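You operate a simulated robot arm through the tools that you are given. There is no shell and no other tool. Be economical: measure what you need, move in short steps, check, and stop when the job is done.

The job below is to be done with a simulated robot arm. You get a single attempt, and the scene is never put back.

TASK
Take the blue pad and leave it on the silver tray. Then take the orange sleeved block on the top of the side bench and put it away on the clamping bench top. Then put the slim black block on the top of the side bench away on the bolting bench top. Then open the green lid of the flat box. The order counts. Set down upright: orange sleeved block, slim black block.

Only the result counts: the job must be done as asked and must still hold three seconds after the hand-in. Knocking over, shifting, dropping, spilling or breaking anything else fails it. Lids that push on must go on centred and level and be pressed home; caps that screw on are set level and turned clockwise until they are tight.

THE ROBOT
A 7-joint arm with a vacuum gripper on a trunk, on a base that drives. Base frame: it is fixed to the floor where the robot stands at the start and does not move with it; the origin is under the middle of the robot, x ahead of it, y to its left, z up. Readings come in mm, rad, newtons and seconds.
With the tool pointing down near the work surface it reaches from about 100 to 620 mm from the robot's upright axis, wherever it stands. Its first joint turns from -1.204 to 3.002 rad. Places, roughly: blue pad (9x7x2 cm) [500, -200, 800]; bolting bench top [5800, 1400, 900]; clamping bench top [5800, -500, 900]; green lid of the flat box [2800, -500, 900]; orange sleeved block (7x3x7 cm) [400, -300, 800]; silver tray (25x17x4 cm) [700, -600, 800]; slim black block (5x3x7 cm) [300, -600, 800]. Payload 1.06 kg.
Tool frame: the origin (TCP) lies in the middle of the cups' lips, and z points out of the cups. The gripper has 1 cup of 24 mm across, covering 24 by 24 mm (tool x, y); the bellows give 8 mm. With the vacuum on, a cup seals on a smooth face that it is pressed against (1 to 4 N); it does not hold porous or soft things. The pull reaches 23 N.
Orientation is that of the tool frame in the base frame, as a unit quaternion [x, y, z, w]. With the cups facing straight down, the tool's x points along the base's -x, its y along +y and its z along -z.

THE INTERFACE
- The arm moves only by the tool step_arm. Its argument "steps" is a list of rows, each a list of 7 numbers: the vacuum: 1 switches it on, 0 off, then the shift along the base's x, y, z in units of 20 mm (1.0 is 20 mm), then the turn, a rotation vector about the base's x, y, z in units of 4 degrees (1.0 is 4 degrees). In form: [[vac, tx, ty, tz, rx, ry, rz], ...]. A call has 1 to 12 rows; each row shifts and turns the commanded pose from where the row before left it. A call with a number of a shift or a turn outside -1 to 1 is refused whole. Each row takes 0.2 s and may step no farther than 50 mm and 0.15 rad from the row before; otherwise, or with a gripper value out of range, the whole call is refused. A pose out of reach is approached as far as the arm can. The call stops where the force on the tool passes 40 N (or 10 N more than at its start, if that is more) or the arm is blocked; 0.2 s more then pass. The pull builds up within a second once a cup has sealed. Time passes only in rows, and 0.2 s behind the last, so rows that do not move give it time. The reply holds the time, the measured pose of the TCP, the force on the tool along the base axes and the pull of the vacuum, in the units named above and with some noise, with the torque about the TCP (base axes, N m) and any sound that the robot's microphone picked up.
- Cameras (640 x 400 px; columns grow to the right, rows downward): "scene" is now at [147.4, -77.4, 1229.1]; the picture's right is [-0.77, -0.63, 0.00], its down [-0.16, 0.20, -0.97] and it looks along [0.61, -0.75, -0.25] (base axes); focal length 214 px, centre (320, 200). "wrist" rides on the gripper at [78, 19, -96] in the tool frame; the picture's right is [-0.23, 0.97, 0.00], its down [-0.71, -0.17, -0.68] and it looks along [-0.67, -0.16, 0.73] (tool axes); focal length 243 px, centre (320, 200). There is no depth. A picture from a camera that has moved, and an enlarged one, comes with that camera's place and axes in the base frame and with its lens. The place of the scene camera against the robot may be out by one fixed shift of up to 18 mm in any direction.
- snapshot(camera): a new picture of that camera. No time passes.
- slide_trunk(by): slides the trunk up (or, below 0, down) by that many mm; the arm and the scene camera ride with it, the base frame stays. It gives what a move gives, with no picture.
- steer(legs): drives the robot by 1 to 6 legs, each [ahead, left, turn to the left] in mm, mm and rad, along the robot's own axes; the way and the turn of a leg run together, so that a leg with both is an arc; at most 1500 mm and 3.142 rad a leg. The arm and the cameras ride along, it lands a little off, and it stops where it bumps. It gives what a move gives.
- turn_head(pan, tilt): turns the head with the scene camera to pan (to the left, within 1.396 rad either way) and tilt (down, from -0.506 to 1.204), counted from straight ahead of the robot. It gives what a move gives.
- inspect(camera, box): a new picture of the part [left, top, right, bottom] of that camera's present view, enlarged. No time passes.
- finish_job(): hands the job in; it is judged then, once.

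Work in short steps. Places have to be worked out from the pictures, the camera data and where the tool is seen: move nearer, look again, correct. Check each grasp and each placing, and mend what went wrong. You have 165 turns and 108 pictures in all, those below and enlarged ones among them. Switch the vacuum off and draw the arm clear of the work before you hand the job in, unless the task says otherwise.

The tools are called after ">>>" as name(argument=value, ...) on one line, values as JSON. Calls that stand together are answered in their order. step_arm: Moves the arm, as the interface text tells. Its arguments: {"type":"object","properties":{"steps":{"type":"array","items":{"type":"array","items":{"type":"number"}}}},"required":["steps"]} The other tools are called the same way: slide_trunk (by) slides the trunk up or down; steer (legs) drives the base; turn_head (pan, tilt) turns the head that bears the scene camera; snapshot (camera) takes a picture; inspect (camera, box) takes an enlarged picture of a part of a camera's view; finish_job () hands the job in.

At the start:

```text
t: 0.0
eef_pos: [196.2, -273.8, 1228.6]
orientation: [0.0, 1.0, 0.001, 0.001]
contact_force: [0.4, -0.1, -0.5]
moment: [0.02, -0.04, 0.02]
pull: 0.1
trunk travel left (down, up): [-350.0, 142.0]
robot x, y, heading: [0.4, -0.2, 0.002]
head pan, tilt: [-0.885, 0.258]
```

scene: 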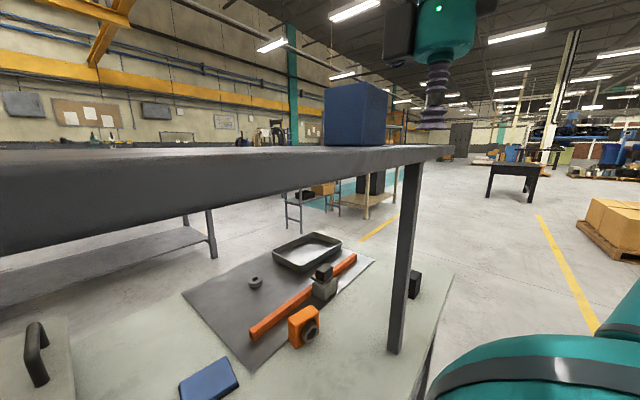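
wrist: 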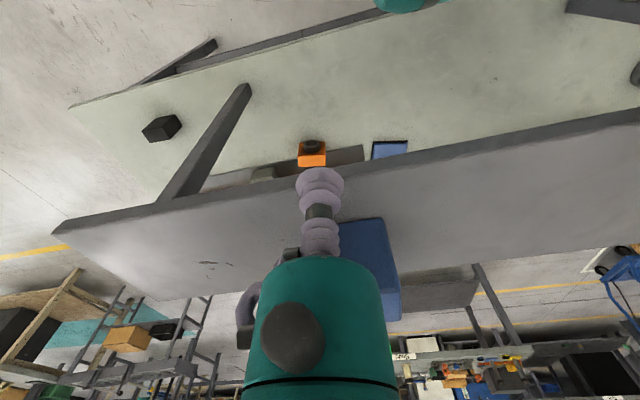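

I'll look closer at the bench items and shelf before moving.

>>> inspect(camera="scene", box=[160, 180, 480, 400])

>>> turn_head(pan=-0.3, tilt=0.5)

>>> snapshot(camera="scene")

```text
1.82 times, centred on (320, 290) of scene
camera zoom: at [147.4, -77.4, 1229.1], right [-0.77, -0.63, 0.0], down [-0.16, 0.2, -0.97], along [0.61, -0.75, -0.25], focal length 390 px, centre (320, 36)
```

zoom: 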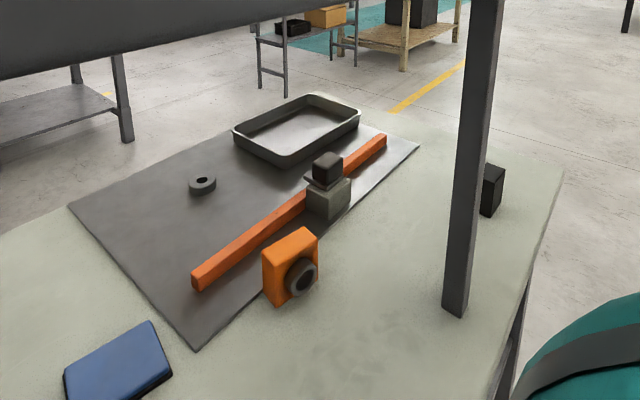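

```text
t: 1.0
eef_pos: [196.4, -274.9, 1229.1]
orientation: [-0.001, 1.0, 0.001, 0.0]
contact_force: [-0.2, -0.5, -0.8]
moment: [0.03, 0.01, 0.0]
pull: 0.0
trunk travel left (down, up): [-350.0, 142.0]
robot x, y, heading: [1.2, 3.3, 0.0]
head pan, tilt: [-0.3, 0.499]
```

```text
104 pictures are left
camera scene: at [175.1, -32.1, 1206.7], right [-0.3, -0.95, 0.0], down [-0.46, 0.14, -0.88], along [0.84, -0.26, -0.48], focal length 214 px, centre (320, 200)
```

scene: 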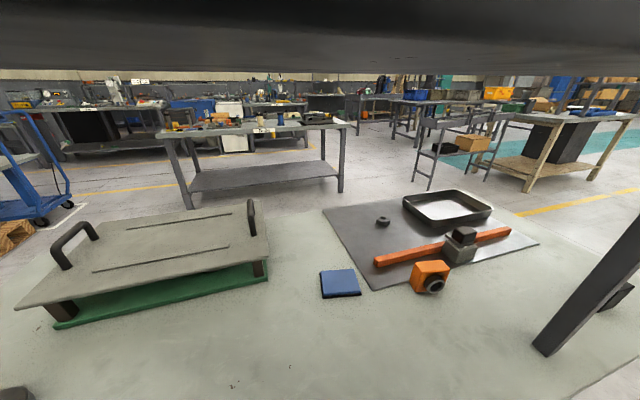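

The items sit under a shelf whose near edge is on my side, so I'll drive around the right end of the bench to work from its far side. First back off and move right.

>>> steer(legs=[[-250, 0, 0], [0, -1400, 0]])

>>> turn_head(pan=0.4, tilt=0.35)

>>> snapshot(camera="scene")

```text
t: 14.9
eef_pos: [-64.9, -1685.7, 1227.1]
orientation: [0.006, 1.0, 0.001, 0.0]
contact_force: [0.3, -0.6, 0.0]
moment: [-0.02, 0.0, -0.02]
pull: 0.1
trunk travel left (down, up): [-350.0, 142.0]
robot x, y, heading: [-259.0, -1411.9, -0.018]
head pan, tilt: [-0.3, 0.499]
```

```text
t: 16.0
eef_pos: [-64.3, -1685.8, 1228.8]
orientation: [0.006, 1.0, 0.001, 0.001]
contact_force: [-0.2, 0.2, 0.3]
moment: [-0.05, 0.0, 0.01]
pull: 0.1
trunk travel left (down, up): [-350.0, 142.0]
robot x, y, heading: [-256.5, -1407.1, -0.012]
head pan, tilt: [0.4, 0.351]
```

```text
103 pictures are left
camera scene: at [-82.6, -1381.0, 1220.4], right [0.38, -0.93, 0.0], down [-0.32, -0.13, -0.94], along [0.87, 0.35, -0.34], focal length 214 px, centre (320, 200)
```

scene: 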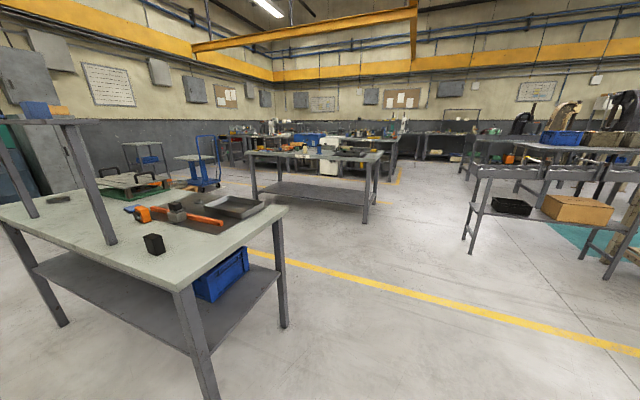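

The shelf covers only the front strip; the far side is clear. Drive ahead past the bench's end, left, and turn round.

>>> steer(legs=[[1480, 0, 0.0], [0, 1000, 0], [0, 0, 3.14]])

>>> turn_head(pan=0.0, tilt=0.5)

>>> snapshot(camera="scene")

```text
t: 39.4
eef_pos: [1041.8, -151.0, 1228.4]
orientation: [1.0, -0.002, -0.001, 0.001]
contact_force: [0.0, 0.6, -0.8]
moment: [0.01, -0.01, -0.02]
pull: 0.0
trunk travel left (down, up): [-350.0, 142.0]
robot x, y, heading: [1235.6, -430.3, 3.136]
head pan, tilt: [0.4, 0.351]
```

```text
t: 40.3
eef_pos: [1041.8, -150.3, 1228.6]
orientation: [1.0, -0.003, -0.001, 0.001]
contact_force: [0.7, 0.3, 0.0]
moment: [0.01, -0.04, 0.01]
pull: 0.0
trunk travel left (down, up): [-350.0, 142.0]
robot x, y, heading: [1235.7, -424.5, 3.134]
head pan, tilt: [0.0, 0.499]
```

```text
102 pictures are left
camera scene: at [1052.3, -430.0, 1206.7], right [0.01, 1.0, 0.0], down [0.48, 0.0, -0.88], along [-0.88, 0.01, -0.48], focal length 214 px, centre (320, 200)
```

scene: 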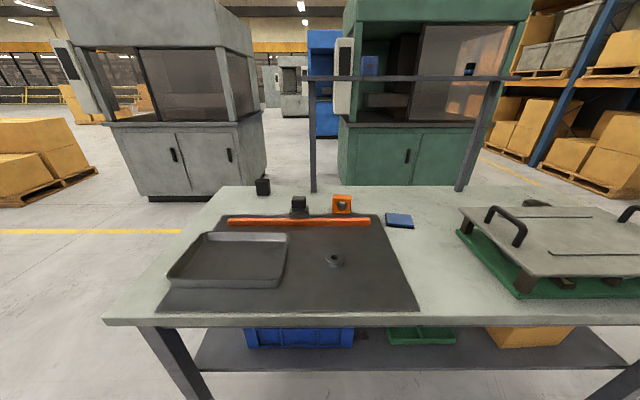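

From here everything is accessible. Move closer to the bench and lower the trunk.

>>> steer(legs=[[230, -95, 0]])

>>> slide_trunk(by=-200)

>>> snapshot(camera="wrist")

>>> snapshot(camera="scene")

```text
t: 42.1
eef_pos: [816.2, -54.5, 1227.5]
orientation: [1.0, -0.003, -0.001, 0.001]
contact_force: [0.1, -0.9, -0.7]
moment: [-0.03, -0.02, -0.01]
pull: 0.1
trunk travel left (down, up): [-350.0, 142.0]
robot x, y, heading: [1010.9, -331.6, 3.137]
head pan, tilt: [0.0, 0.499]
```

```text
t: 44.3
eef_pos: [810.2, -54.2, 1024.2]
orientation: [1.0, -0.003, 0.004, 0.001]
contact_force: [0.0, -0.2, -0.3]
moment: [0.0, 0.03, -0.01]
pull: 0.1
trunk travel left (down, up): [-150.0, 342.0]
robot x, y, heading: [1010.5, -329.0, 3.13]
head pan, tilt: [0.0, 0.499]
```

```text
101 pictures are left
camera wrist: at [885.3, -73.7, 1120.7], right [-0.24, -0.97, 0.0], down [-0.71, 0.18, 0.68], along [-0.66, 0.16, -0.73], focal length 243 px, centre (320, 200)
```

wrist: 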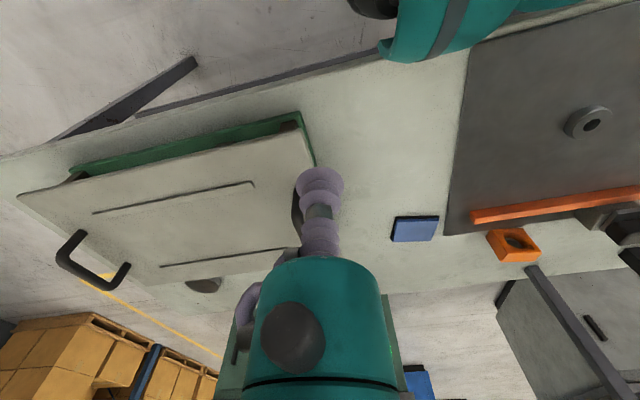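

```text
100 pictures are left
camera scene: at [772.8, -333.6, 1001.5], right [0.01, 1.0, 0.0], down [0.48, 0.0, -0.88], along [-0.88, 0.01, -0.48], focal length 214 px, centre (320, 200)
```

scene: 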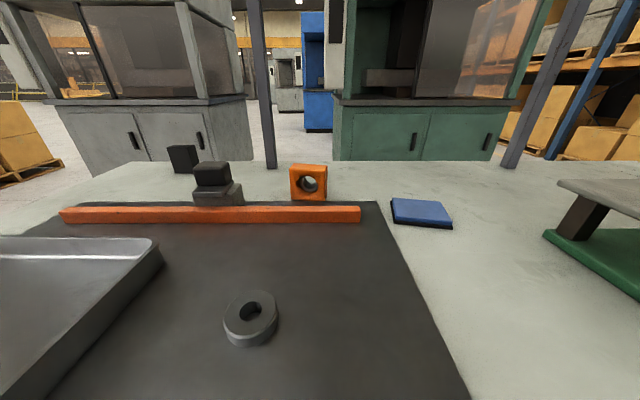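

Pad estimated at about (495, -164, ~818). Move the TCP above it, keeping high.

>>> step_arm(steps=[[0, -1, -0.7, 0, 0, 0, 0], [0, -1, -0.7, 0, 0, 0, 0], [0, -1, -0.7, 0, 0, 0, 0], [0, -1, -0.7, 0, 0, 0, 0], [0, -1, -0.7, -0.5, 0, 0, 0], [0, -1, -0.7, -0.5, 0, 0, 0], [0, -1, -0.7, -0.5, 0, 0, 0], [0, -1, -0.6, -0.5, 0, 0, 0], [0, -1, 0, -0.5, 0, 0, 0], [0, -1, 0, -0.5, 0, 0, 0], [0, -1, 0, -0.5, 0, 0, 0], [0, -1, 0, -0.5, 0, 0, 0]])

>>> snapshot(camera="wrist")

>>> snapshot(camera="scene")

```text
t: 46.9
eef_pos: [567.3, -165.3, 944.4]
orientation: [1.0, -0.002, 0.005, 0.001]
contact_force: [0.2, 0.4, -0.6]
moment: [0.04, -0.02, 0.02]
pull: 0.1
trunk travel left (down, up): [-150.0, 342.0]
robot x, y, heading: [1013.0, -328.2, 3.139]
head pan, tilt: [0.0, 0.499]
```

```text
99 pictures are left
camera wrist: at [644.7, -183.9, 1040.4], right [-0.24, -0.97, 0.0], down [-0.71, 0.18, 0.68], along [-0.66, 0.16, -0.73], focal length 243 px, centre (320, 200)
```

wrist: 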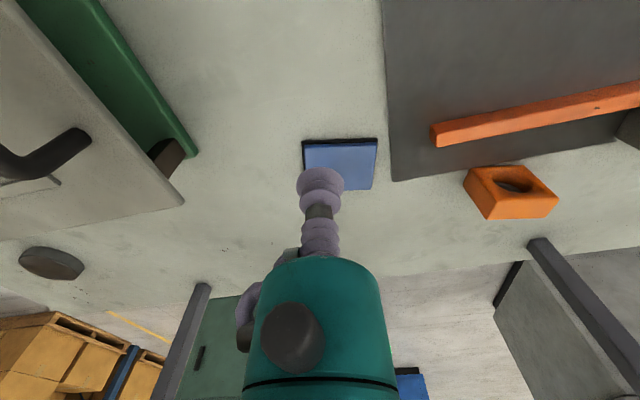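

```text
98 pictures are left
camera scene: at [772.7, -333.6, 1001.5], right [0.01, 1.0, 0.0], down [0.48, 0.0, -0.88], along [-0.88, 0.01, -0.48], focal length 214 px, centre (320, 200)
```

scene: 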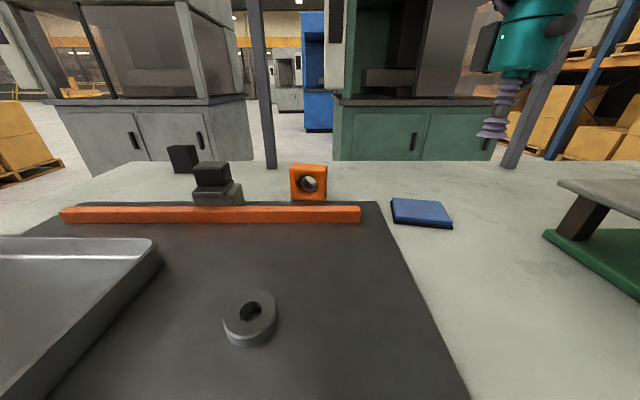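

Cup is 75 mm short of the pad centre (~492, -169). Move over and down to ~850.

>>> step_arm(steps=[[0, -1, -0.1, -0.5, 0, 0, 0], [0, -1, -0.1, -0.5, 0, 0, 0], [0, -1, 0, -0.8, 0, 0, 0], [0, -0.7, 0, -1, 0, 0, 0], [0, 0, 0, -1, 0, 0, 0], [0, 0, 0, -0.8, 0, 0, 0]])

>>> snapshot(camera="wrist")

>>> snapshot(camera="scene")

```text
t: 48.3
eef_pos: [494.9, -167.5, 853.5]
orientation: [1.0, -0.002, 0.005, 0.0]
contact_force: [-0.6, 0.3, -0.7]
moment: [0.05, -0.02, 0.0]
pull: 0.1
trunk travel left (down, up): [-150.0, 342.0]
robot x, y, heading: [1008.9, -329.3, 3.142]
head pan, tilt: [0.0, 0.499]
```

```text
97 pictures are left
camera wrist: at [570.9, -187.9, 948.8], right [-0.24, -0.97, 0.0], down [-0.71, 0.18, 0.68], along [-0.66, 0.16, -0.73], focal length 243 px, centre (320, 200)
```

wrist: 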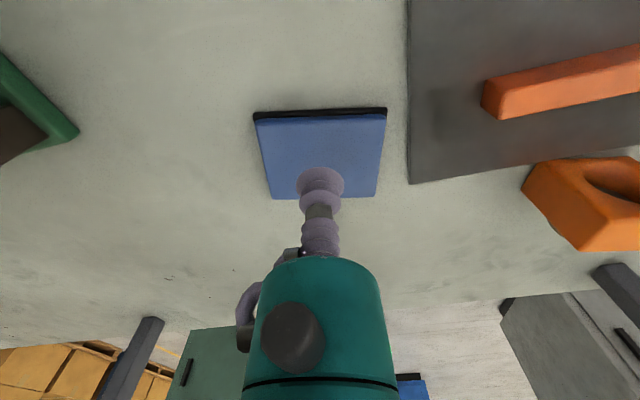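

```text
96 pictures are left
camera scene: at [772.7, -333.6, 1001.5], right [0.01, 1.0, 0.0], down [0.48, 0.0, -0.88], along [-0.88, 0.01, -0.48], focal length 214 px, centre (320, 200)
```

scene: 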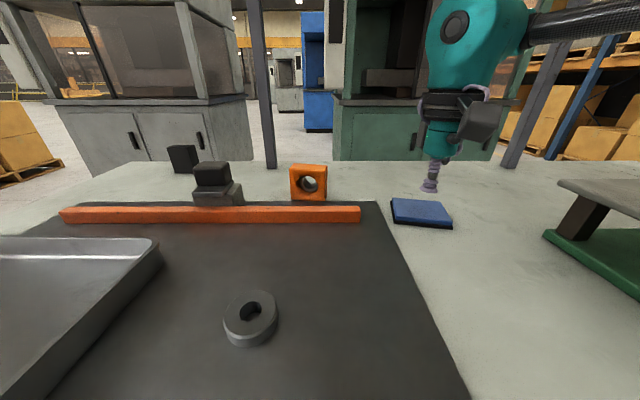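

Nearly centred. Nudge and descend with vacuum on until contact.

>>> step_arm(steps=[[1, -0.3, -0.1, -0.6, 0, 0, 0], [1, 0, 0, -0.5, 0, 0, 0], [1, 0, 0, -0.25, 0, 0, 0], [1, 0, 0, -0.1, 0, 0, 0]])

```text
t: 49.3
eef_pos: [489.3, -170.2, 824.5]
orientation: [1.0, -0.003, 0.005, 0.001]
contact_force: [-0.1, -0.4, 1.1]
moment: [0.02, 0.01, 0.01]
pull: 0.0
trunk travel left (down, up): [-150.0, 342.0]
robot x, y, heading: [1011.9, -329.0, 3.133]
head pan, tilt: [0.0, 0.499]
```

>>> step_arm(steps=[[1, 0, 0, -0.1, 0, 0, 0], [1, 0, 0, 0, 0, 0, 0], [1, 0, 0, 0, 0, 0, 0], [1, 0, 0, 0, 0, 0, 0]])

```text
t: 50.3
eef_pos: [488.4, -170.1, 821.8]
orientation: [1.0, -0.003, 0.004, 0.0]
contact_force: [0.2, 0.5, 0.0]
moment: [-0.02, 0.0, -0.02]
pull: 0.1
trunk travel left (down, up): [-150.0, 342.0]
robot x, y, heading: [1009.3, -332.6, 3.139]
head pan, tilt: [0.0, 0.499]
```

No contact yet (the force reading is within noise); continue down in small steps.

>>> step_arm(steps=[[1, 0, 0, -0.15, 0, 0, 0], [1, 0, 0, -0.1, 0, 0, 0], [1, 0, 0, 0, 0, 0, 0], [1, 0, 0, 0, 0, 0, 0]])

```text
t: 51.3
eef_pos: [488.2, -170.0, 817.3]
orientation: [1.0, -0.003, 0.004, 0.001]
contact_force: [0.2, 0.5, 0.6]
moment: [0.01, 0.01, 0.0]
pull: 0.2
trunk travel left (down, up): [-150.0, 342.0]
robot x, y, heading: [1011.7, -326.8, 3.135]
head pan, tilt: [0.0, 0.499]
```

>>> step_arm(steps=[[1, 0, 0, -0.15, 0, 0, 0], [1, 0, 0, 0, 0, 0, 0], [1, 0, 0, 0, 0, 0, 0], [1, 0, 0, 0, 0, 0, 0]])

```text
t: 52.3
eef_pos: [488.7, -171.3, 814.0]
orientation: [1.0, -0.002, 0.005, 0.0]
contact_force: [-0.1, -0.6, -0.1]
moment: [0.01, -0.04, -0.04]
pull: 22.9
trunk travel left (down, up): [-150.0, 342.0]
robot x, y, heading: [1012.0, -326.8, 3.138]
head pan, tilt: [0.0, 0.499]
```

Sealed. Lift and carry toward the tray (~670, -625).

>>> step_arm(steps=[[1, 0, 0, 0.5, 0, 0, 0], [1, 0, 0, 1, 0, 0, 0], [1, 0, 0, 1, 0, 0, 0], [1, 0, 0, 1, 0, 0, 0], [1, 0.5, 0, 1, 0, 0, 0], [1, 1, -0.5, 1, 0, 0, 0], [1, 1, -1, 1, 0, 0, 0], [1, 1, -1, 0.3, 0, 0, 0], [1, 1, -1, 0, 0, 0, 0], [1, 1, -1, 0, 0, 0, 0], [1, 1, -1, 0, 0, 0, 0], [1, 1, -1, 0, 0, 0, 0]])

>>> step_arm(steps=[[1, 0.4, -1, 0, 0, 0, 0], [1, 0, -1, 0, 0, 0, 0], [1, 0, -1, 0, 0, 0, 0], [1, 0, -1, 0, 0, 0, 0], [1, 0, -1, 0, 0, 0, 0], [1, 0, -1, 0, 0, 0, 0], [1, 0, -1, 0, 0, 0, 0], [1, 0, -1, 0, 0, 0, 0], [1, 0, -1, 0, 0, 0, 0], [1, 0, -1, 0, 0, 0, 0], [1, 0, -1, 0, 0, 0, 0], [1, 0, -1, 0, 0, 0, 0]])

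>>> turn_head(pan=0.6, tilt=0.7)

>>> snapshot(camera="scene")

>>> snapshot(camera="wrist")

```text
t: 54.9
eef_pos: [627.6, -248.7, 946.0]
orientation: [1.0, -0.003, 0.005, 0.002]
contact_force: [0.3, -0.2, -1.3]
moment: [-0.01, -0.01, 0.0]
pull: 23.1
out of reach, approached as far as the arm can: row 8, 9, 10, 11, 12
trunk travel left (down, up): [-150.0, 342.0]
robot x, y, heading: [1010.8, -330.0, 3.137]
head pan, tilt: [0.0, 0.499]
```

```text
t: 57.5
eef_pos: [628.1, -249.2, 945.3]
orientation: [1.0, -0.002, 0.004, 0.001]
contact_force: [-0.2, -1.1, -0.6]
moment: [-0.01, -0.01, -0.02]
pull: 23.4
out of reach, approached as far as the arm can: row 1, 2, 3, 4, 5, 6, 7, 8, 9, 10, 11, 12
trunk travel left (down, up): [-150.0, 342.0]
robot x, y, heading: [1008.9, -328.7, 3.134]
head pan, tilt: [0.0, 0.499]
```

```text
t: 58.5
eef_pos: [629.5, -249.2, 946.4]
orientation: [1.0, -0.002, 0.004, 0.0]
contact_force: [-0.4, 0.0, 0.0]
moment: [-0.02, -0.01, -0.01]
pull: 22.6
trunk travel left (down, up): [-150.0, 342.0]
robot x, y, heading: [1011.1, -329.4, 3.137]
head pan, tilt: [0.6, 0.7]
```

```text
95 pictures are left
camera scene: at [793.3, -381.7, 983.8], right [-0.56, 0.83, 0.0], down [0.53, 0.36, -0.77], along [-0.63, -0.43, -0.64], focal length 214 px, centre (320, 200)
```

scene: 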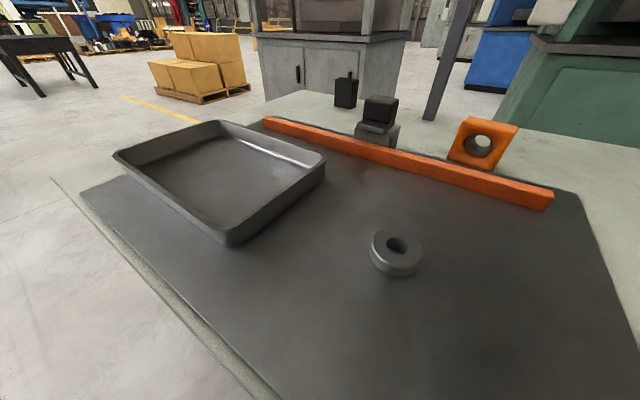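

```text
94 pictures are left
camera wrist: at [704.5, -268.5, 1041.6], right [-0.24, -0.97, 0.0], down [-0.71, 0.18, 0.68], along [-0.66, 0.16, -0.73], focal length 243 px, centre (320, 200)
```

wrist: 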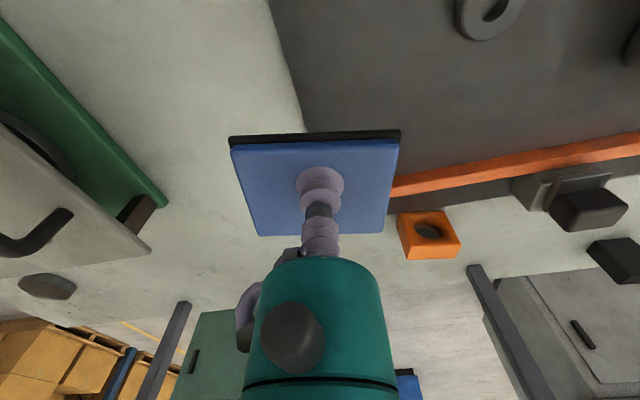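

The arm stalled, likely a wrist-joint limit as the tool yaw is held fixed. Test a small move with yaw following the sweep.

>>> step_arm(steps=[[1, 0, 0, 0, 0, 0, 1], [1, 0, 0, 0, 0, 0, 1], [1, 0, -0.5, 0, 0, 0, 1], [1, 0, -0.5, 0, 0, 0, 1]])

```text
t: 59.5
eef_pos: [610.4, -239.2, 953.7]
orientation: [0.991, 0.136, 0.004, 0.001]
contact_force: [-0.1, -0.4, -1.2]
moment: [-0.02, -0.04, -0.01]
pull: 23.3
out of reach, approached as far as the arm can: row 3, 4
trunk travel left (down, up): [-150.0, 342.0]
robot x, y, heading: [1009.3, -331.6, 3.136]
head pan, tilt: [0.6, 0.7]
```

Possibly the arm is too folded with the trunk this low; raise the trunk by 150 and try again.

>>> slide_trunk(by=150)

>>> step_arm(steps=[[1, 0, -1, 0, 0, 0, 0], [1, 0, -1, 0, 0, 0, 0], [1, 0, -1, 0, 0, 0, 0], [1, 0, -1, 0, 0, 0, 0]])

```text
t: 61.2
eef_pos: [654.2, -237.9, 1142.6]
orientation: [0.989, 0.134, -0.063, -0.007]
contact_force: [-0.3, 0.7, -1.1]
moment: [0.04, 0.01, 0.04]
pull: 22.8
trunk travel left (down, up): [-300.0, 192.0]
robot x, y, heading: [1007.6, -329.4, 3.14]
head pan, tilt: [0.6, 0.7]
```

```text
t: 62.2
eef_pos: [654.5, -238.1, 1143.2]
orientation: [0.989, 0.134, -0.063, -0.007]
contact_force: [-0.6, -0.6, 0.3]
moment: [-0.03, -0.01, 0.0]
pull: 23.1
out of reach, approached as far as the arm can: row 1, 2, 3, 4
trunk travel left (down, up): [-300.0, 192.0]
robot x, y, heading: [1011.5, -329.1, 3.139]
head pan, tilt: [0.6, 0.7]
```

Still stalled. Probe which directions are free: extend outward first, then left.

>>> step_arm(steps=[[1, -1, 0, 0, 0, 0, 0], [1, -1, 0, 0, 0, 0, 0], [1, -1, 0, 0, 0, 0, 0], [1, -1, 0, 0, 0, 0, 0]])

>>> step_arm(steps=[[1, 0, -1, 0, 0, 0, 0], [1, 0, -1, 0, 0, 0, 0], [1, 0, -1, 0, 0, 0, 0]])

```text
t: 63.2
eef_pos: [581.1, -205.2, 1135.3]
orientation: [0.989, 0.134, -0.064, -0.007]
contact_force: [0.6, 0.0, -1.1]
moment: [0.01, -0.03, -0.02]
pull: 23.4
out of reach, approached as far as the arm can: row 1, 2, 3, 4
trunk travel left (down, up): [-300.0, 192.0]
robot x, y, heading: [1011.4, -328.7, 3.134]
head pan, tilt: [0.6, 0.7]
```

```text
t: 64.0
eef_pos: [602.8, -222.2, 1121.6]
orientation: [0.989, 0.133, -0.062, -0.008]
contact_force: [-0.4, -0.2, -0.6]
moment: [0.0, 0.0, -0.01]
pull: 22.6
out of reach, approached as far as the arm can: row 1, 2, 3
trunk travel left (down, up): [-300.0, 192.0]
robot x, y, heading: [1008.0, -330.2, 3.136]
head pan, tilt: [0.6, 0.7]
```

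TCP bearings all stop near −13° from ahead, so joint 1's limit is there: the arm serves the robot's right side. First bring the commanded pose back into reach.

>>> step_arm(steps=[[1, 0, 1, 0, 0, 0, 0], [1, 0, 1, 0, 0, 0, 0], [1, 0, 1, 0, 0, 0, 0], [1, 0, 1, 0, 0, 0, 0], [1, 0, 1, 0, 0, 0, 0], [1, 0, 1, 0, 0, 0, 0], [1, 0, 1, 0, 0, 0, 0], [1, 0, 1, 0, 0, 0, 0]])

```text
t: 65.8
eef_pos: [603.5, -60.2, 1121.0]
orientation: [0.989, 0.134, -0.063, -0.008]
contact_force: [0.6, 0.4, -0.7]
moment: [-0.02, 0.02, -0.02]
pull: 22.6
trunk travel left (down, up): [-300.0, 192.0]
robot x, y, heading: [1009.2, -330.9, 3.139]
head pan, tilt: [0.6, 0.7]
```

Commands don't accumulate. Fix the tilt, then back off, turn so the bench is on my right.

>>> step_arm(steps=[[1, 0, 0, 0, 0, -0.91, 0], [1, 0, 0, 0, 0, -0.91, 0]])

>>> steer(legs=[[-220, 0, 0], [0, 0, 1.571], [120, 0, 0]])

>>> turn_head(pan=-1.2, tilt=0.6)

>>> snapshot(camera="scene")

```text
t: 66.4
eef_pos: [602.6, -59.2, 1121.7]
orientation: [0.991, 0.133, 0.0, 0.002]
contact_force: [0.5, -1.0, -1.0]
moment: [0.0, 0.0, 0.04]
pull: 22.9
trunk travel left (down, up): [-300.0, 192.0]
robot x, y, heading: [1012.3, -327.7, 3.139]
head pan, tilt: [0.6, 0.7]
```

```text
t: 72.7
eef_pos: [949.6, -855.6, 1121.7]
orientation: [0.611, 0.792, 0.0, 0.001]
contact_force: [-0.3, 0.3, -1.1]
moment: [0.02, -0.01, -0.06]
pull: 22.8
trunk travel left (down, up): [-300.0, 192.0]
robot x, y, heading: [1224.1, -452.4, -1.593]
head pan, tilt: [0.6, 0.7]
```

```text
t: 74.5
eef_pos: [950.2, -854.6, 1120.5]
orientation: [0.612, 0.791, 0.001, 0.0]
contact_force: [-0.5, 0.5, -0.8]
moment: [-0.01, 0.0, -0.01]
pull: 22.8
trunk travel left (down, up): [-300.0, 192.0]
robot x, y, heading: [1223.6, -452.5, -1.592]
head pan, tilt: [-1.201, 0.6]
```

```text
93 pictures are left
camera scene: at [1137.3, -588.7, 1148.3], right [-0.34, 0.94, 0.0], down [0.53, 0.19, -0.83], along [-0.78, -0.28, -0.56], focal length 214 px, centre (320, 200)
```

scene: 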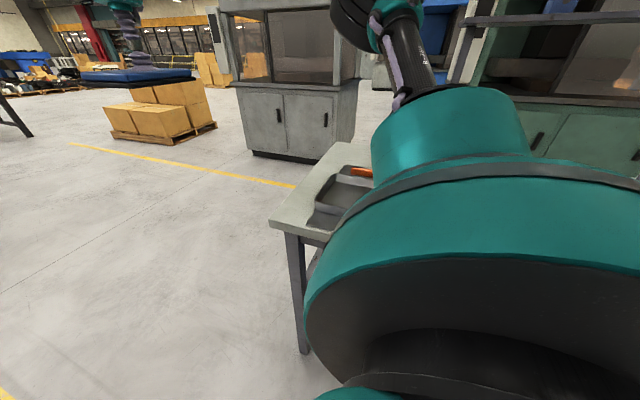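

Move sideways toward the bench, then bring the tool over the tray.

>>> steer(legs=[[0, -150, 0.02]])

>>> step_arm(steps=[[1, -1, 1, 0, 0, 0, 0], [1, -1, 1, 0, 0, 0, 0], [1, -1, 1, -0.5, 0, 0, 0], [1, -1, 1, -0.5, 0, 0, 0], [1, -1, 1, -0.5, 0, 0, 0], [1, -0.5, 1, -0.5, 0, 0, 0], [1, 0, 1, -0.5, 0, 0, 0], [1, 0, 1, -0.5, 0, 0, 0], [1, 0, 1, -0.5, 0, 0, 0], [1, 0, 1, -0.5, 0, 0, 0]])

>>> snapshot(camera="wrist")

>>> snapshot(camera="scene")

```text
t: 76.5
eef_pos: [806.8, -858.1, 1121.5]
orientation: [0.603, 0.798, 0.0, 0.0]
contact_force: [-0.3, 0.2, -0.5]
moment: [0.04, 0.01, -0.04]
pull: 22.7
trunk travel left (down, up): [-300.0, 192.0]
robot x, y, heading: [1075.4, -448.8, -1.573]
head pan, tilt: [-1.201, 0.6]
```

```text
t: 78.7
eef_pos: [728.8, -654.0, 1025.2]
orientation: [0.605, 0.796, 0.001, 0.001]
contact_force: [-0.6, 0.1, 0.1]
moment: [0.01, 0.0, -0.01]
pull: 22.6
out of reach, approached as far as the arm can: row 3, 4, 5, 6
trunk travel left (down, up): [-300.0, 192.0]
robot x, y, heading: [1072.8, -449.8, -1.571]
head pan, tilt: [-1.201, 0.6]
```

```text
92 pictures are left
camera wrist: at [724.2, -574.1, 1120.6], right [1.0, 0.04, 0.0], down [0.02, -0.73, 0.68], along [0.03, -0.68, -0.73], focal length 243 px, centre (320, 200)
```

wrist: 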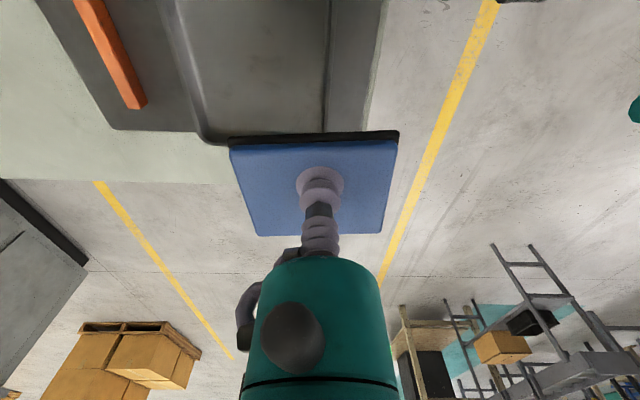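

```text
91 pictures are left
camera scene: at [989.8, -588.5, 1148.3], right [-0.36, 0.93, 0.0], down [0.53, 0.2, -0.83], along [-0.77, -0.3, -0.56], focal length 214 px, centre (320, 200)
```

scene: 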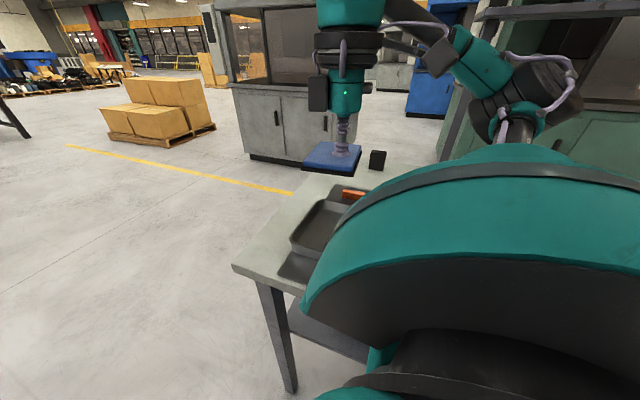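

Tray spans about x 591–745, y −738…−488, so centre ≈ (668, −613). Move above it and descend to ~900.

>>> step_arm(steps=[[1, -1, 1, 0, 0, 0, 0], [1, -1, 1, 0, 0, 0, 0], [1, -1, 0, -0.5, 0, 0, 0], [1, 0, 0, -1, 0, 0, 0], [1, 0, 0, -1, 0, 0, 0], [1, 0, 0, -1, 0, 0, 0], [1, 0, 0, -1, 0, 0, 0], [1, 0, 0, -1, 0, 0, 0]])

>>> snapshot(camera="scene")

>>> snapshot(camera="wrist")

```text
t: 80.5
eef_pos: [730.3, -637.5, 902.5]
orientation: [0.603, 0.797, 0.0, 0.001]
contact_force: [0.3, -0.3, -1.0]
moment: [0.01, 0.0, -0.01]
pull: 23.0
out of reach, approached as far as the arm can: row 1, 2, 3
trunk travel left (down, up): [-300.0, 192.0]
robot x, y, heading: [1074.9, -450.5, -1.575]
head pan, tilt: [-1.201, 0.6]
```

```text
90 pictures are left
camera scene: at [989.7, -588.7, 1148.3], right [-0.36, 0.93, 0.0], down [0.53, 0.2, -0.82], along [-0.77, -0.3, -0.57], focal length 214 px, centre (320, 200)
```

scene: 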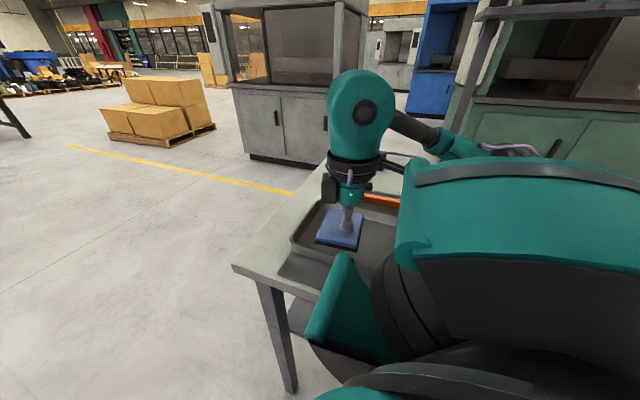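

```text
89 pictures are left
camera wrist: at [725.8, -557.3, 997.2], right [1.0, 0.04, 0.0], down [0.03, -0.73, 0.69], along [0.03, -0.68, -0.73], focal length 243 px, centre (320, 200)
```

wrist: 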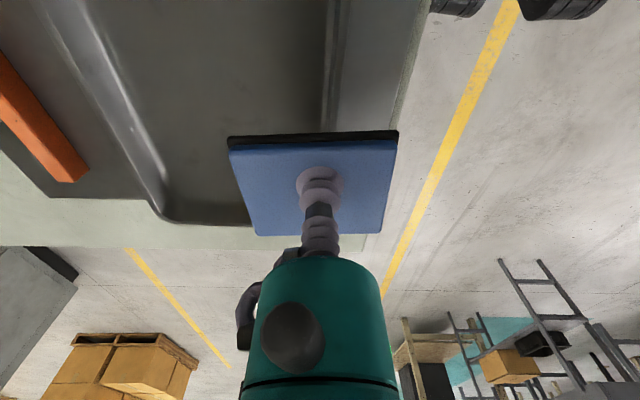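

Motion right is blocked, probably the wrist yaw I added earlier. Undo that yaw (−16°) and then move −x.

>>> step_arm(steps=[[1, 0, 0, 0, 0, 0, -1], [1, 0, 0, 0, 0, 0, -1], [1, -0.5, 0, 0, 0, 0, -1], [1, -0.5, 0.5, 0, 0, 0, -1], [1, -1, 0.5, 0, 0, 0, 0], [1, -1, 0, 0, 0, 0, 0]])

```text
t: 81.9
eef_pos: [682.3, -624.7, 906.7]
orientation: [0.709, 0.705, 0.0, 0.001]
contact_force: [-0.4, -0.4, -1.8]
moment: [0.01, -0.03, 0.02]
pull: 23.2
out of reach, approached as far as the arm can: row 6
trunk travel left (down, up): [-300.0, 192.0]
robot x, y, heading: [1073.8, -447.9, -1.573]
head pan, tilt: [-1.201, 0.6]
```

Works. A touch more yaw and −x, then check with the cameras.

>>> step_arm(steps=[[1, 0, 0, 0, 0, 0, -1], [1, -0.3, 0.2, 0, 0, 0, -1], [1, -0.4, 0.2, 0, 0, 0, 0]])

>>> snapshot(camera="wrist")

>>> inspect(camera="scene", box=[240, 100, 440, 300])

```text
t: 82.7
eef_pos: [667.3, -616.5, 905.5]
orientation: [0.757, 0.654, 0.001, 0.001]
contact_force: [-0.6, -0.9, -0.1]
moment: [0.06, 0.01, 0.02]
pull: 23.1
trunk travel left (down, up): [-300.0, 192.0]
robot x, y, heading: [1075.9, -448.3, -1.571]
head pan, tilt: [-1.201, 0.6]
```

```text
88 pictures are left
camera wrist: at [695.9, -541.6, 1001.5], right [0.93, -0.37, 0.0], down [-0.27, -0.68, 0.69], along [-0.25, -0.64, -0.73], focal length 243 px, centre (320, 200)
```

wrist: 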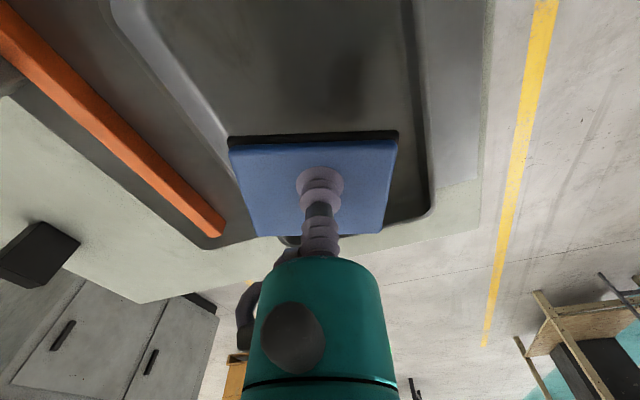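

```text
2.00 times, centred on (340, 200) of scene
camera zoom: at [989.8, -588.6, 1148.3], right [-0.36, 0.93, 0.0], down [0.53, 0.2, -0.83], along [-0.77, -0.3, -0.56], focal length 429 px, centre (280, 200)
```

zoom: 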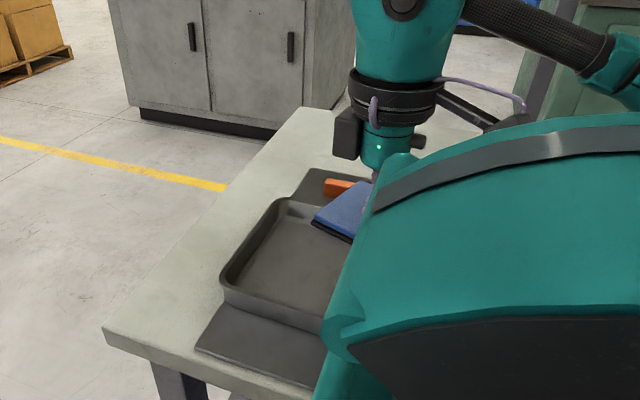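

Well centred. Descend to the tray floor.

>>> step_arm(steps=[[1, 0.1, -0.4, -1, 0, 0, 0], [1, 0, 0, -1, 0, 0, 0], [1, 0, 0, -1, 0, 0, 0], [1, 0, 0, -0.5, 0, 0, 0], [1, 0, 0, 0, 0, 0, 0]])

>>> step_arm(steps=[[1, 0, 0, -0.2, 0, 0, 0], [1, 0, 0, 0, 0, 0, 0]])

>>> step_arm(steps=[[1, 0, 0, -0.15, 0, 0, 0], [1, 0, 0, 0, 0, 0, 0]])

```text
t: 83.9
eef_pos: [670.2, -624.4, 836.4]
orientation: [0.757, 0.654, 0.001, 0.001]
contact_force: [0.6, 0.1, -0.6]
moment: [0.03, 0.01, 0.03]
pull: 23.4
trunk travel left (down, up): [-300.0, 192.0]
robot x, y, heading: [1074.2, -451.1, -1.57]
head pan, tilt: [-1.201, 0.6]
```

```text
t: 84.5
eef_pos: [669.4, -624.4, 833.2]
orientation: [0.756, 0.655, 0.001, 0.001]
contact_force: [-0.9, 0.4, -0.9]
moment: [0.01, -0.01, 0.01]
pull: 23.3
trunk travel left (down, up): [-300.0, 192.0]
robot x, y, heading: [1077.5, -450.0, -1.571]
head pan, tilt: [-1.201, 0.6]
```

```text
t: 85.1
eef_pos: [669.3, -625.1, 828.7]
orientation: [0.757, 0.654, 0.0, 0.0]
contact_force: [0.6, 0.8, -0.7]
moment: [0.0, -0.02, -0.02]
pull: 22.8
trunk travel left (down, up): [-300.0, 192.0]
robot x, y, heading: [1072.5, -448.8, -1.57]
head pan, tilt: [-1.201, 0.6]
```

>>> step_arm(steps=[[1, 0, 0, -0.15, 0, 0, 0], [1, 0, 0, 0, 0, 0, 0]])

>>> step_arm(steps=[[1, 0, 0, -0.15, 0, 0, 0], [1, 0, 0, 0, 0, 0, 0]])

```text
t: 85.7
eef_pos: [669.2, -624.9, 825.3]
orientation: [0.756, 0.654, 0.001, 0.001]
contact_force: [-0.2, 0.3, 0.2]
moment: [-0.02, -0.01, -0.01]
pull: 23.2
trunk travel left (down, up): [-300.0, 192.0]
robot x, y, heading: [1074.7, -449.5, -1.575]
head pan, tilt: [-1.201, 0.6]
```

```text
t: 86.3
eef_pos: [670.2, -624.9, 822.6]
orientation: [0.757, 0.654, 0.0, 0.001]
contact_force: [0.2, -0.8, -0.4]
moment: [-0.02, 0.01, -0.01]
pull: 23.1
trunk travel left (down, up): [-300.0, 192.0]
robot x, y, heading: [1069.7, -449.9, -1.576]
head pan, tilt: [-1.201, 0.6]
```

>>> step_arm(steps=[[1, 0, 0, -0.15, 0, 0, 0], [1, 0, 0, 0, 0, 0, 0]])

>>> step_arm(steps=[[1, 0, 0, -0.1, 0, 0, 0], [1, 0, 0, 0, 0, 0, 0]])

```text
t: 86.9
eef_pos: [669.2, -624.5, 820.6]
orientation: [0.757, 0.653, -0.001, 0.002]
contact_force: [-1.6, 1.2, 13.1]
moment: [0.01, 0.02, -0.1]
pull: 23.0
trunk travel left (down, up): [-300.0, 192.0]
robot x, y, heading: [1075.2, -450.2, -1.57]
head pan, tilt: [-1.201, 0.6]
```

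```text
t: 87.5
eef_pos: [670.9, -625.0, 817.6]
orientation: [0.756, 0.654, -0.001, 0.001]
contact_force: [-1.4, -1.0, 11.2]
moment: [0.01, 0.05, -0.05]
pull: 22.3
trunk travel left (down, up): [-300.0, 192.0]
robot x, y, heading: [1075.7, -450.8, -1.568]
head pan, tilt: [-1.201, 0.6]
```

Contact on the tray floor (~820). Ease up, release, and lift.

>>> step_arm(steps=[[1, 0, 0, 0.1, 0, 0, 0], [0, 0, 0, 0, 0, 0, 0], [0, 0, 0, 0, 0, 0, 0], [0, 0, 0, 0, 0, 0, 0], [0, 0, 0, 0.1, 0, 0, 0], [0, 0, 0, 0.3, 0, 0, 0], [0, 0, 0, 1, 0, 0, 0], [0, 0, 0, 1, 0, 0, 0], [0, 0, 0, 1, 0, 0, 0], [0, 0, 0, 1, 0, 0, 0], [0, 0, 0, 1, 0, 0, 0]])

>>> snapshot(camera="wrist")

```text
t: 89.9
eef_pos: [669.1, -624.3, 928.1]
orientation: [0.757, 0.654, 0.0, 0.001]
contact_force: [0.6, 0.1, 0.1]
moment: [-0.01, -0.01, -0.01]
pull: 0.0
trunk travel left (down, up): [-300.0, 192.0]
robot x, y, heading: [1074.9, -452.5, -1.572]
head pan, tilt: [-1.201, 0.6]
```

```text
86 pictures are left
camera wrist: at [697.9, -549.1, 1023.6], right [0.93, -0.37, 0.0], down [-0.27, -0.68, 0.68], along [-0.25, -0.64, -0.73], focal length 243 px, centre (320, 200)
```

wrist: 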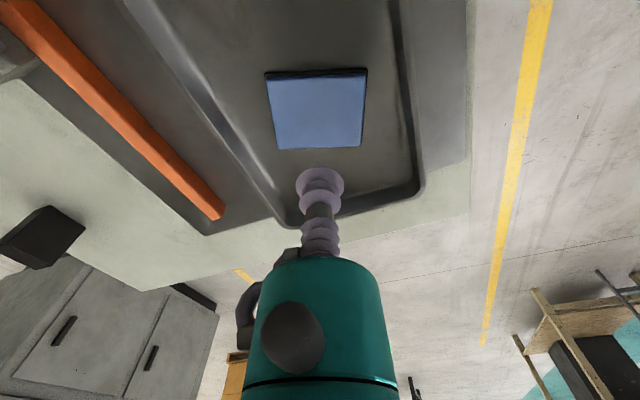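

Pad is on the tray. Raise the arm a bit and shift the robot toward the orange block.

>>> step_arm(steps=[[0, 0, 0, 1, 0, 0, 0], [0, 0, 0, 1, 0, 0, 0], [0, 0.5, 0, 1, 0, 0, -1]])

>>> steer(legs=[[-110, 0, 0], [0, -75, 0]])

>>> step_arm(steps=[[0, 0, 1, 0, 0, 0, -1], [0, 0, 1, 0, 0, 0, -1], [0, -0.5, 1, 0, 0, 0, -1], [0, -0.5, 1, 0, 0, 0, -1], [0, -0.5, 1, 0, 0, 0, 0]])

>>> snapshot(camera="wrist")

>>> snapshot(camera="scene")

```text
t: 90.7
eef_pos: [679.1, -624.7, 988.2]
orientation: [0.779, 0.627, 0.001, 0.002]
contact_force: [0.0, -0.2, 0.4]
moment: [-0.01, 0.0, -0.03]
pull: 0.1
trunk travel left (down, up): [-300.0, 192.0]
robot x, y, heading: [1074.6, -447.8, -1.569]
head pan, tilt: [-1.201, 0.6]
```

```text
t: 92.8
eef_pos: [603.4, -513.9, 989.6]
orientation: [0.779, 0.627, 0.001, 0.001]
contact_force: [0.0, -0.2, -0.4]
moment: [0.03, 0.01, 0.01]
pull: 0.1
trunk travel left (down, up): [-300.0, 192.0]
robot x, y, heading: [1004.6, -335.0, -1.575]
head pan, tilt: [-1.201, 0.6]
```

```text
t: 94.0
eef_pos: [574.0, -422.6, 988.4]
orientation: [0.859, 0.512, 0.0, 0.001]
contact_force: [-0.6, 0.3, 0.0]
moment: [0.02, 0.0, 0.01]
pull: 0.0
out of reach, approached as far as the arm can: row 5
trunk travel left (down, up): [-300.0, 192.0]
robot x, y, heading: [996.1, -338.8, -1.573]
head pan, tilt: [-1.201, 0.6]
```

```text
85 pictures are left
camera wrist: at [625.8, -361.3, 1082.8], right [0.74, -0.67, 0.0], down [-0.49, -0.54, 0.68], along [-0.46, -0.51, -0.73], focal length 243 px, centre (320, 200)
```

wrist: 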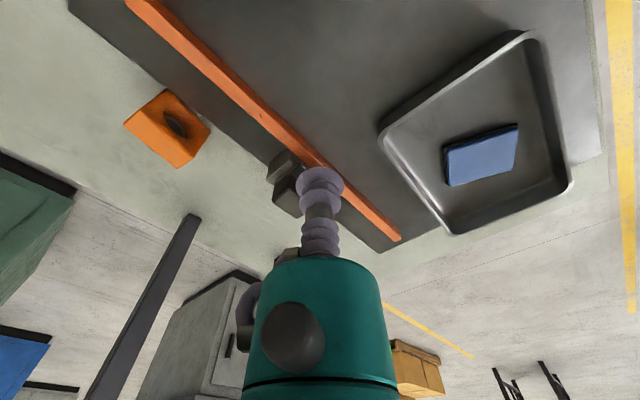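

```text
84 pictures are left
camera scene: at [915.5, -478.3, 1148.3], right [-0.36, 0.93, 0.0], down [0.53, 0.2, -0.82], along [-0.77, -0.3, -0.57], focal length 214 px, centre (320, 200)
```

scene: 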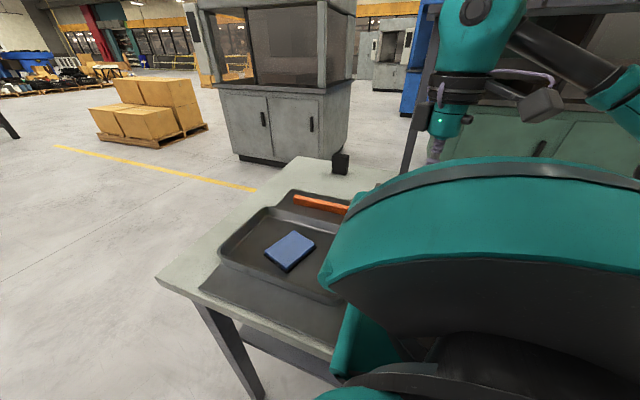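

Zoom in on the orange block from the wrist camera.

>>> inspect(camera="wrist", box=[90, 60, 250, 200])

```text
2.86 times, centred on (170, 130) of wrist
camera zoom: at [625.8, -361.3, 1082.8], right [0.74, -0.67, 0.0], down [-0.49, -0.54, 0.68], along [-0.46, -0.51, -0.73], focal length 693 px, centre (749, 400)
```

zoom: 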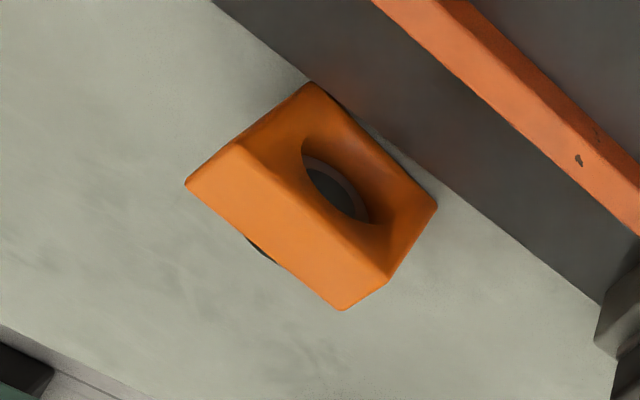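

Orange top centre ≈ (424, −345, 865), long side along y. Move toward it with yaw turning clockwise.

>>> step_arm(steps=[[0, 0, 0, 0, 0, 0, -1], [0, 0, 0, 0, 0, 0, -1], [0, -0.5, 0.5, 0, 0, 0, -1], [0, -0.5, 0.5, 0, 0, 0, -1], [0, -0.5, 0.5, -0.2, 0, 0, -1], [0, -0.5, 0.5, -0.2, 0, 0, -1], [0, -1, 0.5, -0.2, 0, 0, -1], [0, -1, 0.5, -0.2, 0, 0, -1], [0, -1, 0.3, -0.3, 0, 0, 0], [0, -1, 0.3, -0.3, 0, 0, 0]])

>>> snapshot(camera="wrist")

```text
t: 96.2
eef_pos: [445.6, -375.8, 958.9]
orientation: [0.967, 0.256, 0.0, 0.001]
contact_force: [-1.1, -0.7, -0.4]
moment: [-0.01, -0.01, -0.02]
pull: 0.1
out of reach, approached as far as the arm can: row 3, 4, 5, 6
trunk travel left (down, up): [-300.0, 192.0]
robot x, y, heading: [998.5, -342.6, -1.577]
head pan, tilt: [-1.201, 0.6]
```

```text
82 pictures are left
camera wrist: at [521.8, -354.1, 1052.9], right [0.28, -0.96, 0.0], down [-0.7, -0.2, 0.68], along [-0.66, -0.19, -0.73], focal length 243 px, centre (320, 200)
```

wrist: 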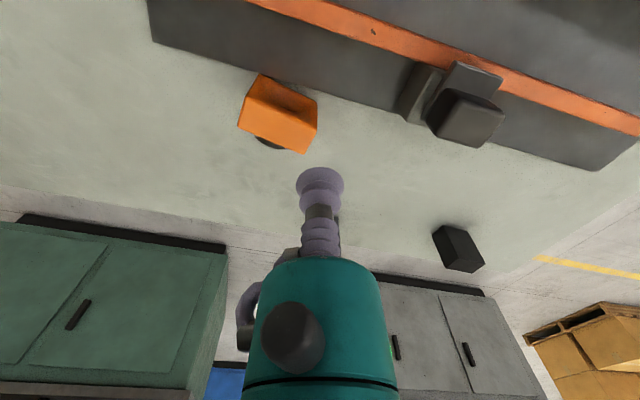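

Consistent: (422, −346). Move above it and down to ~890.

>>> step_arm(steps=[[0, 0, 0.5, 0, 0, 0, -1], [0, -0.5, 0.5, -0.5, 0, 0, 0], [0, -0.6, 0.5, -1, 0, 0, 0], [0, 0, 0, -1, 0, 0, 0], [0, 0, 0, -1, 0, 0, 0]])

>>> snapshot(camera="wrist")

```text
t: 97.4
eef_pos: [424.6, -347.7, 888.9]
orientation: [0.975, 0.221, 0.0, 0.001]
contact_force: [1.0, 1.3, -0.4]
moment: [0.0, -0.01, 0.01]
pull: 0.0
trunk travel left (down, up): [-300.0, 192.0]
robot x, y, heading: [1000.0, -342.5, -1.572]
head pan, tilt: [-1.201, 0.6]
```

```text
81 pictures are left
camera wrist: at [501.3, -329.9, 983.6], right [0.21, -0.98, 0.0], down [-0.71, -0.15, 0.69], along [-0.67, -0.14, -0.73], focal length 243 px, centre (320, 200)
```

wrist: 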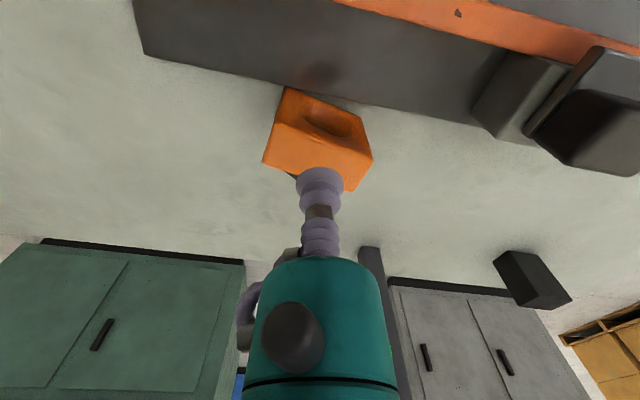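

Aligned. Descend with vacuum.

>>> step_arm(steps=[[1, 0, 0.1, -0.6, 0, 0, 0], [1, 0, 0, -0.2, 0, 0, 0], [1, 0, 0, -0.2, 0, 0, 0], [1, 0, 0, 0, 0, 0, 0]])

>>> step_arm(steps=[[1, 0, 0, -0.15, 0, 0, 0], [1, 0, 0, 0, 0, 0, 0], [1, 0, 0, 0, 0, 0, 0]])

```text
t: 98.4
eef_pos: [423.3, -351.8, 870.4]
orientation: [0.975, 0.221, 0.001, 0.001]
contact_force: [-0.4, -0.8, 0.2]
moment: [-0.01, -0.02, -0.04]
pull: 0.1
out of reach, approached as far as the arm can: row 1
trunk travel left (down, up): [-300.0, 192.0]
robot x, y, heading: [999.3, -338.1, -1.573]
head pan, tilt: [-1.201, 0.6]
```

```text
t: 99.2
eef_pos: [422.3, -352.7, 868.4]
orientation: [0.975, 0.222, 0.0, 0.0]
contact_force: [-0.1, -0.1, 0.4]
moment: [0.01, 0.01, -0.01]
pull: 0.0
out of reach, approached as far as the arm can: row 1
trunk travel left (down, up): [-300.0, 192.0]
robot x, y, heading: [1000.3, -337.5, -1.578]
head pan, tilt: [-1.201, 0.6]
```

Near the yaw limit; add a little clockwise yaw and restore y.

>>> step_arm(steps=[[1, 0, 0, 0, 0, 0, -1], [1, 0.1, 0.35, 0, 0, 0, -1], [1, 0, 0, -0.15, 0, 0, 0], [1, 0, 0, 0, 0, 0, 0], [1, 0, 0, 0, 0, 0, 0]])

```text
t: 100.4
eef_pos: [420.5, -347.8, 866.6]
orientation: [0.988, 0.152, 0.0, 0.001]
contact_force: [-0.1, -1.2, -0.3]
moment: [-0.03, -0.01, 0.02]
pull: 0.1
out of reach, approached as far as the arm can: row 2
trunk travel left (down, up): [-300.0, 192.0]
robot x, y, heading: [1003.0, -337.3, -1.574]
head pan, tilt: [-1.201, 0.6]
```

>>> step_arm(steps=[[1, 0.15, 0, 0, 0, 0, -0.5], [1, 0, 0, -0.15, 0, 0, 0], [1, 0, 0, 0, 0, 0, 0], [1, 0, 0, 0, 0, 0, 0]])

>>> step_arm(steps=[[1, 0, 0, -0.15, 0, 0, 0], [1, 0, 0, 0, 0, 0, 0], [1, 0, 0, 0, 0, 0, 0]])

```text
t: 101.4
eef_pos: [415.9, -352.7, 864.2]
orientation: [0.991, 0.137, 0.0, 0.0]
contact_force: [0.2, -0.5, 0.4]
moment: [-0.02, 0.04, 0.01]
pull: 22.9
out of reach, approached as far as the arm can: row 1
trunk travel left (down, up): [-300.0, 192.0]
robot x, y, heading: [1002.1, -343.4, -1.564]
head pan, tilt: [-1.201, 0.6]
```

```text
t: 102.2
eef_pos: [416.0, -353.8, 861.5]
orientation: [0.991, 0.137, -0.001, 0.002]
contact_force: [-4.9, -1.8, 11.0]
moment: [0.03, 0.0, 0.03]
pull: 22.8
trunk travel left (down, up): [-300.0, 192.0]
robot x, y, heading: [999.3, -339.3, -1.579]
head pan, tilt: [-1.201, 0.6]
```

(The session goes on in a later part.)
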